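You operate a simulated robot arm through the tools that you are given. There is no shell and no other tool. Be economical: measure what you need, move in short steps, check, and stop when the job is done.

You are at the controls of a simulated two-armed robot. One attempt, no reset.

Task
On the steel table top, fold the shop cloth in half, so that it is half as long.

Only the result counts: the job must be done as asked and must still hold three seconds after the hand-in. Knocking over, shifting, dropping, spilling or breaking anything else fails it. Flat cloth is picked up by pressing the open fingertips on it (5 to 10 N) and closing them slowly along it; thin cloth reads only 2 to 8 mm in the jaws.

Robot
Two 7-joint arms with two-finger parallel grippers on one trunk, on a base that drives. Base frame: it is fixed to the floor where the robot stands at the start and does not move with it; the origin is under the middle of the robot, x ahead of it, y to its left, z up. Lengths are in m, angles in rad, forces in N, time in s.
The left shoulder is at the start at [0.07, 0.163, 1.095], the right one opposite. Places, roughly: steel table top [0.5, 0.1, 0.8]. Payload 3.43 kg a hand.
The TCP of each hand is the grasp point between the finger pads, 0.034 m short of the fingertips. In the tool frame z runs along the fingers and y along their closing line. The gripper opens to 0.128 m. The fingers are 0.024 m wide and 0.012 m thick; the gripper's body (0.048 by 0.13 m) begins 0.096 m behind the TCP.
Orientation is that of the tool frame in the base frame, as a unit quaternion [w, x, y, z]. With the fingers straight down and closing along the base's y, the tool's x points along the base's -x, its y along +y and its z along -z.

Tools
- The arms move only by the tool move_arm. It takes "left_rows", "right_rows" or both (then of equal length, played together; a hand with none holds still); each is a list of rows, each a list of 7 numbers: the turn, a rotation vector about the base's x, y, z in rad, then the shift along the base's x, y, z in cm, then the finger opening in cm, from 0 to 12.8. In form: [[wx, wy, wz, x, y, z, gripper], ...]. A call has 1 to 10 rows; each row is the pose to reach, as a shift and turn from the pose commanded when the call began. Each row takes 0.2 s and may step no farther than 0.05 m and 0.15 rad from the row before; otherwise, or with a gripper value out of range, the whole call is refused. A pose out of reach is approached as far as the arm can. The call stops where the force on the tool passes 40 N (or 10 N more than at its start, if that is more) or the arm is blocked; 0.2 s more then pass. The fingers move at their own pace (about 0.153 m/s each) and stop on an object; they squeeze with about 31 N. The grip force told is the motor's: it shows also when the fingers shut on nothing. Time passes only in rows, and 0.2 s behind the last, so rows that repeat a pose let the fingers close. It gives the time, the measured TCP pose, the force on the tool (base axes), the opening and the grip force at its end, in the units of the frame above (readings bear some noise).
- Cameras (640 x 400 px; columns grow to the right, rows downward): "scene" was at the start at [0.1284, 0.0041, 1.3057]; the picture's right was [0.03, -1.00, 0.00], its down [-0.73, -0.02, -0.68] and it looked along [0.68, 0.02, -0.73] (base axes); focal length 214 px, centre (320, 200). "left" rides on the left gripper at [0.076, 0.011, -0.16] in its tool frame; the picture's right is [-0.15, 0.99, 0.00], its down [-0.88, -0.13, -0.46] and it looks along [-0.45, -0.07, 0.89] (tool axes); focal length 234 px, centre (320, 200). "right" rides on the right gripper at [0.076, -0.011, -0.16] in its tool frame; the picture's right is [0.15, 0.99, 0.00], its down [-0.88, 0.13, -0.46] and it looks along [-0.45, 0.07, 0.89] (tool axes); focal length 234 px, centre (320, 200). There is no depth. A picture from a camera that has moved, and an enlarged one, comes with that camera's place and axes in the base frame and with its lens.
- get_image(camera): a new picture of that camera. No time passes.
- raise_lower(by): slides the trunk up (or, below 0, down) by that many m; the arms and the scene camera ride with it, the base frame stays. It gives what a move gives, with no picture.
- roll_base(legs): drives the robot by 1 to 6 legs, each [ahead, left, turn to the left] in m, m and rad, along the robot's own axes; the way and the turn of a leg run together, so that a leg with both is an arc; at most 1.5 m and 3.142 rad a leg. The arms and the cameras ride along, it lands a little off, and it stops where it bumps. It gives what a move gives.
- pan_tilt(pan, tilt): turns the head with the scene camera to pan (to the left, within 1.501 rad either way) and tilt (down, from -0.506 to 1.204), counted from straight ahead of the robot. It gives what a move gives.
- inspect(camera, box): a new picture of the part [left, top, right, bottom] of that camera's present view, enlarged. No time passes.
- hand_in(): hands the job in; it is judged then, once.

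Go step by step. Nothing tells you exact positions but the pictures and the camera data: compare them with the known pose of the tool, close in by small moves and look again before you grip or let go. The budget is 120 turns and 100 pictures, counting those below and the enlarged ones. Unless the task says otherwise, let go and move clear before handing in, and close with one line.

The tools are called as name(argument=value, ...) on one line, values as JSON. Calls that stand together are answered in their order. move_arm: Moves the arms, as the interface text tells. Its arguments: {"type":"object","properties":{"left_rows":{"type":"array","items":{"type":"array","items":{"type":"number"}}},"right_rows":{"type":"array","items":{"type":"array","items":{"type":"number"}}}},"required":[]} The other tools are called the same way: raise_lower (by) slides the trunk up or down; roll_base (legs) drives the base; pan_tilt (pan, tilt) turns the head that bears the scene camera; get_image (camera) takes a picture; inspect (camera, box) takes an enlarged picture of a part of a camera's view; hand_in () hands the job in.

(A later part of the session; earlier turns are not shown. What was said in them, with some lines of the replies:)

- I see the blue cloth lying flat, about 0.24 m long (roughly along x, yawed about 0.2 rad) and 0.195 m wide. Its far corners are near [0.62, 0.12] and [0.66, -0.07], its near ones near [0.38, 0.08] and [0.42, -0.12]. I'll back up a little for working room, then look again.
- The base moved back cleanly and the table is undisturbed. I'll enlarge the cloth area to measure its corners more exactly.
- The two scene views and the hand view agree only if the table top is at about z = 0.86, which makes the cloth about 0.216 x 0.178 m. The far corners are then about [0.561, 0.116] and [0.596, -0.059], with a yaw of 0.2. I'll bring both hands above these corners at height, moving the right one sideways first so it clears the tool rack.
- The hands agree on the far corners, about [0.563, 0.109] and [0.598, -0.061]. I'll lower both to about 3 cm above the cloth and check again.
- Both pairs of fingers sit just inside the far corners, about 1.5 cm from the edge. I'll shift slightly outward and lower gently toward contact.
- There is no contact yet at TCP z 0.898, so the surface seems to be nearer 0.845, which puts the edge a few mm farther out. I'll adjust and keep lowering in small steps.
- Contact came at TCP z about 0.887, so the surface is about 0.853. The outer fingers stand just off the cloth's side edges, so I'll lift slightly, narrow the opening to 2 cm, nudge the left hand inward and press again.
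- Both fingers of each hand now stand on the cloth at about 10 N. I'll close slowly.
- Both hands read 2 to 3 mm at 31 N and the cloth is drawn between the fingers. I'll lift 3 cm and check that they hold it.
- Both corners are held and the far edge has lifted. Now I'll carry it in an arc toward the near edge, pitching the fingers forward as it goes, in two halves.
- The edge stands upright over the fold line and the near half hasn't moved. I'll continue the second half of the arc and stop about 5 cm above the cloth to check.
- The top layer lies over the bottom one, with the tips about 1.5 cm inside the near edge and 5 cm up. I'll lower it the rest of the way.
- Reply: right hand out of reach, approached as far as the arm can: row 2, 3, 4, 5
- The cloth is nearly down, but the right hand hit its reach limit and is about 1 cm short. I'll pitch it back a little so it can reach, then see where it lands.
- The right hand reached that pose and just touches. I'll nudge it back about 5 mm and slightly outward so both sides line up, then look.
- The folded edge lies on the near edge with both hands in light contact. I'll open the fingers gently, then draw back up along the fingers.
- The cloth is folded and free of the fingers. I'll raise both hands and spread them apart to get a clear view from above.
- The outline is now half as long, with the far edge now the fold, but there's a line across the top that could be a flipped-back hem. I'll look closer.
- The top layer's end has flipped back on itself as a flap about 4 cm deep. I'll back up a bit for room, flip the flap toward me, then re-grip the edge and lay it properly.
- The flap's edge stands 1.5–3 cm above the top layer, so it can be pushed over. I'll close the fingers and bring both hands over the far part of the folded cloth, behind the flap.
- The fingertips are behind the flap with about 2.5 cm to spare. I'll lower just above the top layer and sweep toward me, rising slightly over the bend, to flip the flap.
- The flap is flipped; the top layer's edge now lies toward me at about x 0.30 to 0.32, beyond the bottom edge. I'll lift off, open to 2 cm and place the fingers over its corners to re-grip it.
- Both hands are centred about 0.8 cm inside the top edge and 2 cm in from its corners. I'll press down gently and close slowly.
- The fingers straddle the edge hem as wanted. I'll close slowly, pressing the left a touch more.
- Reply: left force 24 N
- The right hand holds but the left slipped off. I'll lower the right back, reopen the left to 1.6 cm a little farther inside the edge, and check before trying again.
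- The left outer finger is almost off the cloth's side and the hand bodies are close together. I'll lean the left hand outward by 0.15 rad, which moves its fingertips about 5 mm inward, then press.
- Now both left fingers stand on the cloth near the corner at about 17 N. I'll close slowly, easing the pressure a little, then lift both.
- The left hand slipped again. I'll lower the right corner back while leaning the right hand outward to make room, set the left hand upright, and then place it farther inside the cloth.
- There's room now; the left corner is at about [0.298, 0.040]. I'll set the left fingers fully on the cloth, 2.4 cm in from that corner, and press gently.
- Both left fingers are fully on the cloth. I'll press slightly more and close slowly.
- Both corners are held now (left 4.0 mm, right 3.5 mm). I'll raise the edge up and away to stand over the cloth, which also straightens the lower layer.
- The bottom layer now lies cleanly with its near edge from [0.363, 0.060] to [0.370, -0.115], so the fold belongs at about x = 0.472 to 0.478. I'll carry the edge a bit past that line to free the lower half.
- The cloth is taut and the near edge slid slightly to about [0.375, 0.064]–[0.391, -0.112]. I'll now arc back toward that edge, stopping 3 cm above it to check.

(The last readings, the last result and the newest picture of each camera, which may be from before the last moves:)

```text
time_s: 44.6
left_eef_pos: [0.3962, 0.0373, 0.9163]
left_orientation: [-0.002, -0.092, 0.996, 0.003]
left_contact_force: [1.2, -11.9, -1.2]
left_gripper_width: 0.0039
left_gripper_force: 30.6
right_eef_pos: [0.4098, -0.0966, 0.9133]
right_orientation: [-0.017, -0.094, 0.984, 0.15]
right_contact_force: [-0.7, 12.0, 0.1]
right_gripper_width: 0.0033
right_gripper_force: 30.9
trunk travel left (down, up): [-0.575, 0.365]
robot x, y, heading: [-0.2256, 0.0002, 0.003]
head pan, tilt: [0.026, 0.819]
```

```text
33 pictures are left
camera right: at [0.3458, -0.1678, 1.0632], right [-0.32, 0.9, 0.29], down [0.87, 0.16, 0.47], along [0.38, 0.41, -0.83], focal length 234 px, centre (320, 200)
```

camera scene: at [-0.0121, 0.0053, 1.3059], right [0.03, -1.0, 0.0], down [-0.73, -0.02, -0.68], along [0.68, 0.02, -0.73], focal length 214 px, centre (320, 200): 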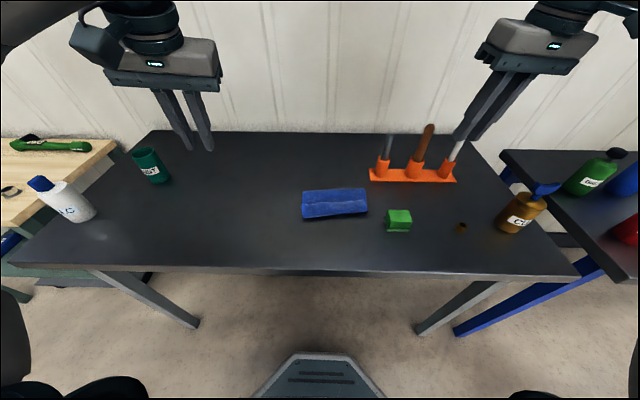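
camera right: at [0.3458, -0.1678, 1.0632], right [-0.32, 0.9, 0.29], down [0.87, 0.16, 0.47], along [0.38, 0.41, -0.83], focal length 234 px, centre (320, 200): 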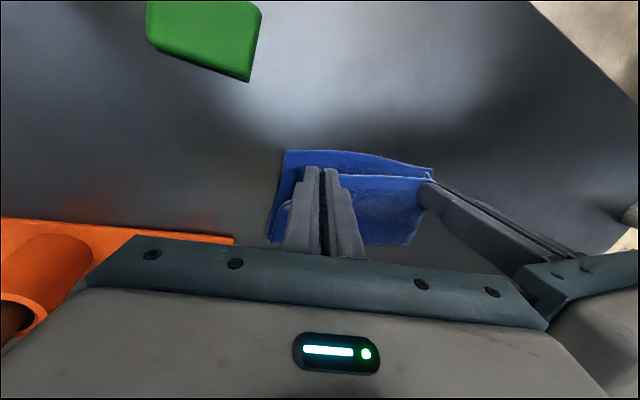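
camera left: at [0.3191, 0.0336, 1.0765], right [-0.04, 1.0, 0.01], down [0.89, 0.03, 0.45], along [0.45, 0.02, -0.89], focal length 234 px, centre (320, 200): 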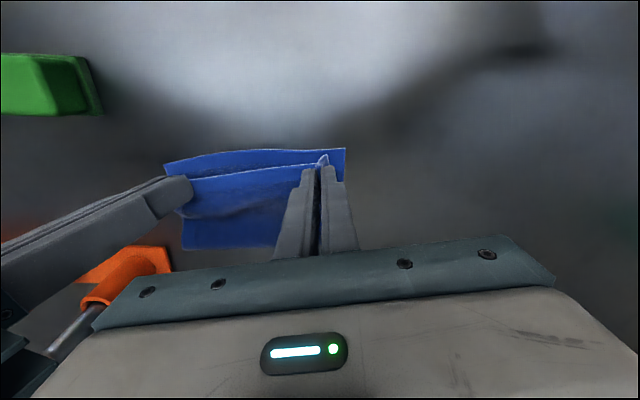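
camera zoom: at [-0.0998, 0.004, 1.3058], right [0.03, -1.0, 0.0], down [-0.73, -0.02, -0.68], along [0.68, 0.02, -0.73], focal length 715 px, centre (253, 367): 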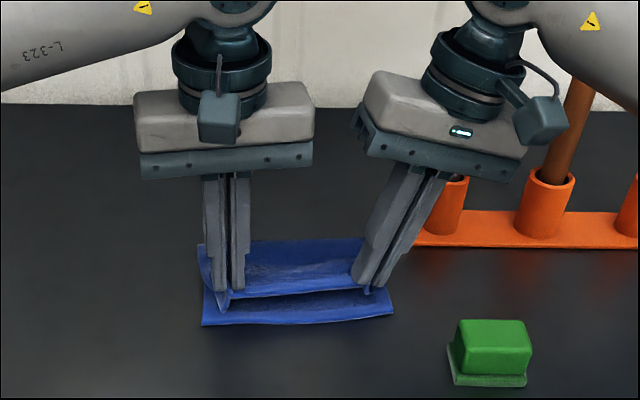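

The edge hangs just above the near edge, well aligned. I'll lower it the last 2.5 cm while easing the sideways pull.

move_arm(left_rows=[[0, 0, 0, -0.4, -0.1, -0.9, 0], [0, 0, 0, -0.8, -0.2, -1.7, 0], [0, 0, 0, -1.0, -0.2, -2.3, 0], [0, 0, 0, -1.0, -0.2, -2.6, 0]], right_rows=[[0, 0, 0, -0.4, 0.1, -0.8, 0], [0, 0, 0, -0.7, 0.2, -1.5, 0], [0, 0, 0, -0.9, 0.2, -2.1, 0], [0, 0, 0, -0.9, 0.2, -2.4, 0]])

inspect(camera="scene", box=[260, 90, 420, 210])

get_image(camera="left")

```text
time_s: 45.6
left_eef_pos: [0.3866, 0.0371, 0.8917]
left_orientation: [-0.001, -0.091, 0.996, 0.004]
left_contact_force: [0.7, -4.3, 1.6]
left_gripper_width: 0.0039
left_gripper_force: 30.9
right_eef_pos: [0.3999, -0.0943, 0.8899]
right_orientation: [-0.016, -0.094, 0.984, 0.149]
right_contact_force: [0.2, 4.9, 2.6]
right_gripper_width: 0.0034
right_gripper_force: 31.0
trunk travel left (down, up): [-0.575, 0.365]
robot x, y, heading: [-0.2272, -0.0003, 0.0]
head pan, tilt: [0.026, 0.819]
```

```text
3.33 times, centred on (340, 150) of scene
camera zoom: at [-0.1005, 0.0041, 1.3059], right [0.03, -1.0, 0.0], down [-0.73, -0.02, -0.68], along [0.68, 0.02, -0.73], focal length 715 px, centre (253, 367)
```

zoom: 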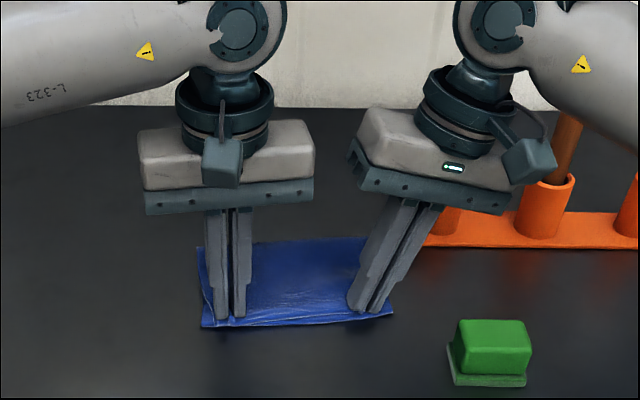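

```text
31 pictures are left
camera left: at [0.3094, 0.0321, 1.0514], right [-0.04, 1.0, 0.01], down [0.89, 0.03, 0.45], along [0.45, 0.02, -0.89], focal length 234 px, centre (320, 200)
```

left: 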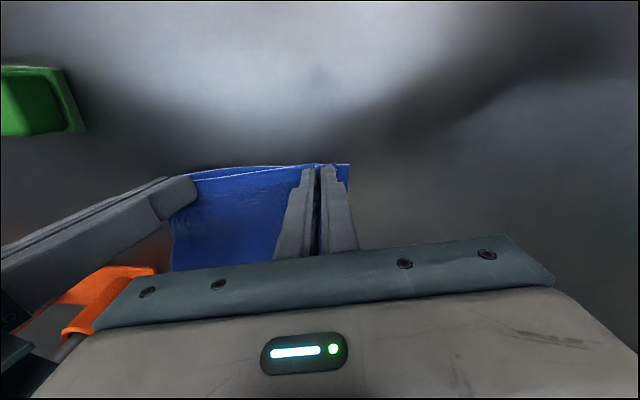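

The top edge lies right on the bottom edge. I'll open gently, slide the fingers out toward me past the edge, then go up.

move_arm(left_rows=[[0, 0, 0, 0, 0, 0, 0.8], [0, 0, 0, 0, 0, 0.1, 1.6], [0, 0, 0, 0, 0, 0.2, 2.0], [0, 0, 0, -1.0, -0.1, 0.5, 2.0], [0, 0, 0, -2.2, -0.2, 0.9, 2.0], [0, 0, 0, -3.6, -0.3, 1.5, 2.0], [0, 0, 0, -4.5, -0.3, 3.5, 2.0], [0, 0, 0, -4.5, -0.3, 7, 2.0], [0, 0, 0, -4.5, 1, 11, 2.0]], right_rows=[[0, 0, 0, 0, 0, 0, 0.8], [0, 0, 0, 0, 0, 0.1, 1.6], [0, 0, 0, 0, 0, 0.2, 2.0], [0, 0, 0, -1.0, -0.1, 0.5, 2.0], [0, 0, 0, -2.2, -0.2, 0.9, 2.0], [0, 0, 0, -3.6, -0.3, 1.5, 2.0], [0, 0, 0, -4.5, -0.3, 3.5, 2.0], [0, 0, 0, -4.5, -0.3, 7, 2.0], [0, 0, 0, -4.5, -1, 11, 2.0]])

inspect(camera="scene", box=[260, 90, 420, 210])

get_image(camera="left")

```text
time_s: 47.6
left_eef_pos: [0.3429, 0.0458, 1.0017]
left_orientation: [0.0, -0.092, 0.996, 0.003]
left_contact_force: [-0.5, 0.3, 1.0]
left_gripper_width: 0.0201
left_gripper_force: 0.0
right_eef_pos: [0.3557, -0.1023, 1.0017]
right_orientation: [-0.016, -0.094, 0.984, 0.149]
right_contact_force: [0.0, 0.2, 1.0]
right_gripper_width: 0.0201
right_gripper_force: 0.1
trunk travel left (down, up): [-0.575, 0.365]
robot x, y, heading: [-0.2271, -0.0009, 0.003]
head pan, tilt: [0.026, 0.819]
```

```text
3.33 times, centred on (340, 150) of scene
camera zoom: at [-0.1016, 0.0048, 1.3058], right [0.03, -1.0, 0.0], down [-0.73, -0.02, -0.68], along [0.68, 0.02, -0.73], focal length 715 px, centre (253, 367)
```

zoom: 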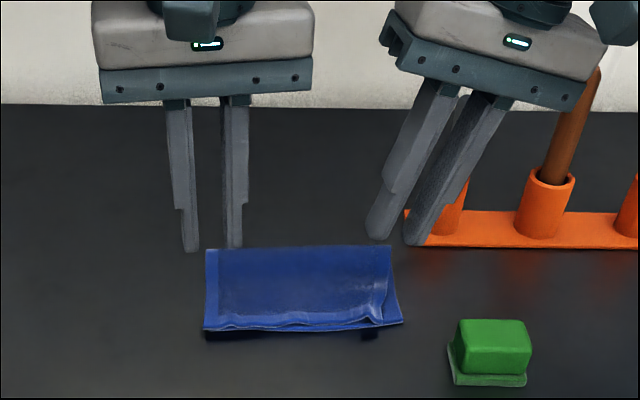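

```text
29 pictures are left
camera left: at [0.2658, 0.0414, 1.1614], right [-0.04, 1.0, 0.01], down [0.89, 0.03, 0.46], along [0.45, 0.02, -0.89], focal length 234 px, centre (320, 200)
```

left: 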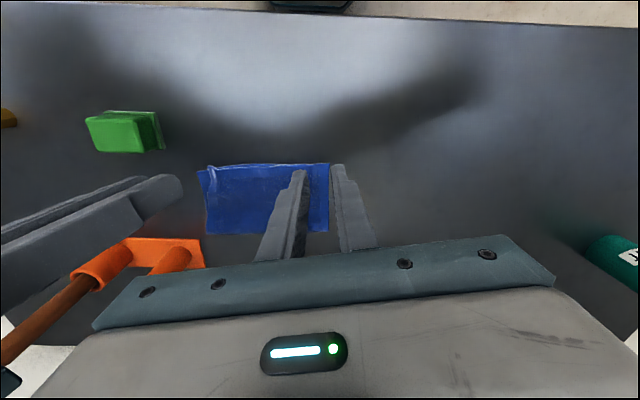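

The fold looks good. I'll move the hands up and aside, then take a final close look.

move_arm(left_rows=[[0, 0, 0, 0, 3, 3, 2], [0, 0, 0, 0, 7, 5, 2], [0, 0, 0, 0, 11, 6, 2], [0, 0, 0, 0, 15, 6, 2], [0, 0, 0, 0, 15, 6, 2]], right_rows=[[0, 0, 0, 0, 0, 4, 2], [0, 0, 0, -2, -2, 8, 2], [0, 0, 0, -2, -6, 9, 2], [0, 0, 0, -2, -10, 9, 2], [0, 0, 0, -2, -14, 9, 2]])

inspect(camera="scene", box=[294, 140, 390, 200])

get_image(camera="scene")

get_image(camera="left")

get_image(camera="right")

```text
time_s: 48.8
left_eef_pos: [0.3433, 0.192, 1.0623]
left_orientation: [0.0, -0.09, 0.996, 0.004]
left_contact_force: [-0.6, -1.2, 0.0]
left_gripper_width: 0.0197
left_gripper_force: 0.0
right_eef_pos: [0.3348, -0.2452, 1.0901]
right_orientation: [-0.016, -0.094, 0.984, 0.15]
right_contact_force: [0.1, -0.4, -0.2]
right_gripper_width: 0.02
right_gripper_force: 0.1
trunk travel left (down, up): [-0.575, 0.365]
robot x, y, heading: [-0.2284, 0.0026, -0.003]
head pan, tilt: [0.026, 0.819]
```

```text
6.67 times, centred on (342, 170) of scene
camera zoom: at [-0.1003, 0.0012, 1.3058], right [0.03, -1.0, 0.0], down [-0.73, -0.02, -0.68], along [0.68, 0.02, -0.73], focal length 1430 px, centre (173, 400)
```

zoom: 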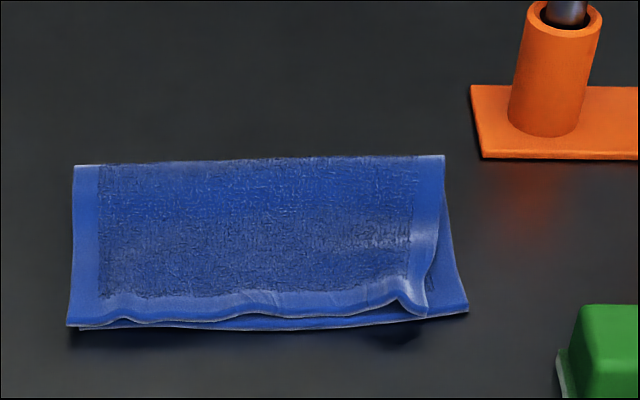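

```text
27 pictures are left
camera scene: at [-0.1003, 0.0012, 1.3058], right [0.03, -1.0, 0.0], down [-0.73, -0.02, -0.68], along [0.68, 0.02, -0.73], focal length 214 px, centre (320, 200)
```

scene: 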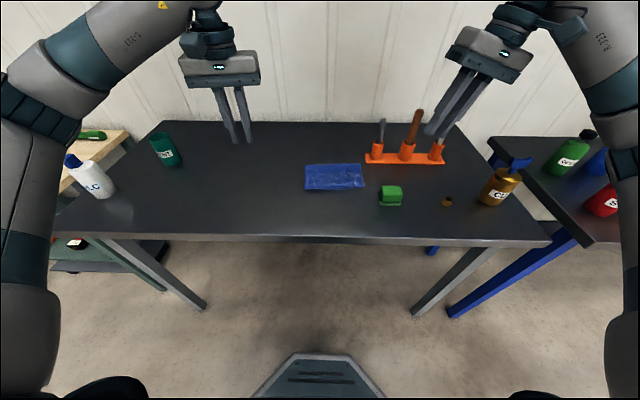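

```text
26 pictures are left
camera left: at [0.2664, 0.1872, 1.222], right [-0.04, 1.0, 0.01], down [0.89, 0.03, 0.45], along [0.45, 0.02, -0.89], focal length 234 px, centre (320, 200)
```

left: 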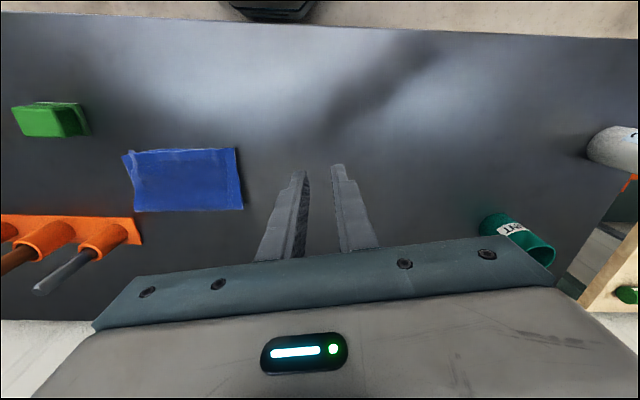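

```text
25 pictures are left
camera right: at [0.2711, -0.3169, 1.2388], right [-0.32, 0.9, 0.3], down [0.87, 0.16, 0.47], along [0.38, 0.41, -0.83], focal length 234 px, centre (320, 200)
```

right: 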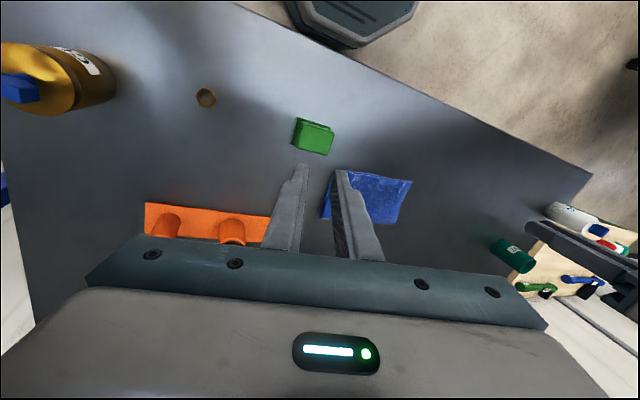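

The cloth is folded in half: the edges line up within a few mm, apart from the top-right corner about 2 cm in. The hands are clear, and the block, rack, cup and bottles are all where they were. I'm handing in.

hand_in()

```text
The job is handed in.
```

I folded the cloth in half on the steel table top, so it is now half as long; the top-right corner sits about 2 cm in with a small ridge left by the grip, and nothing else was moved.
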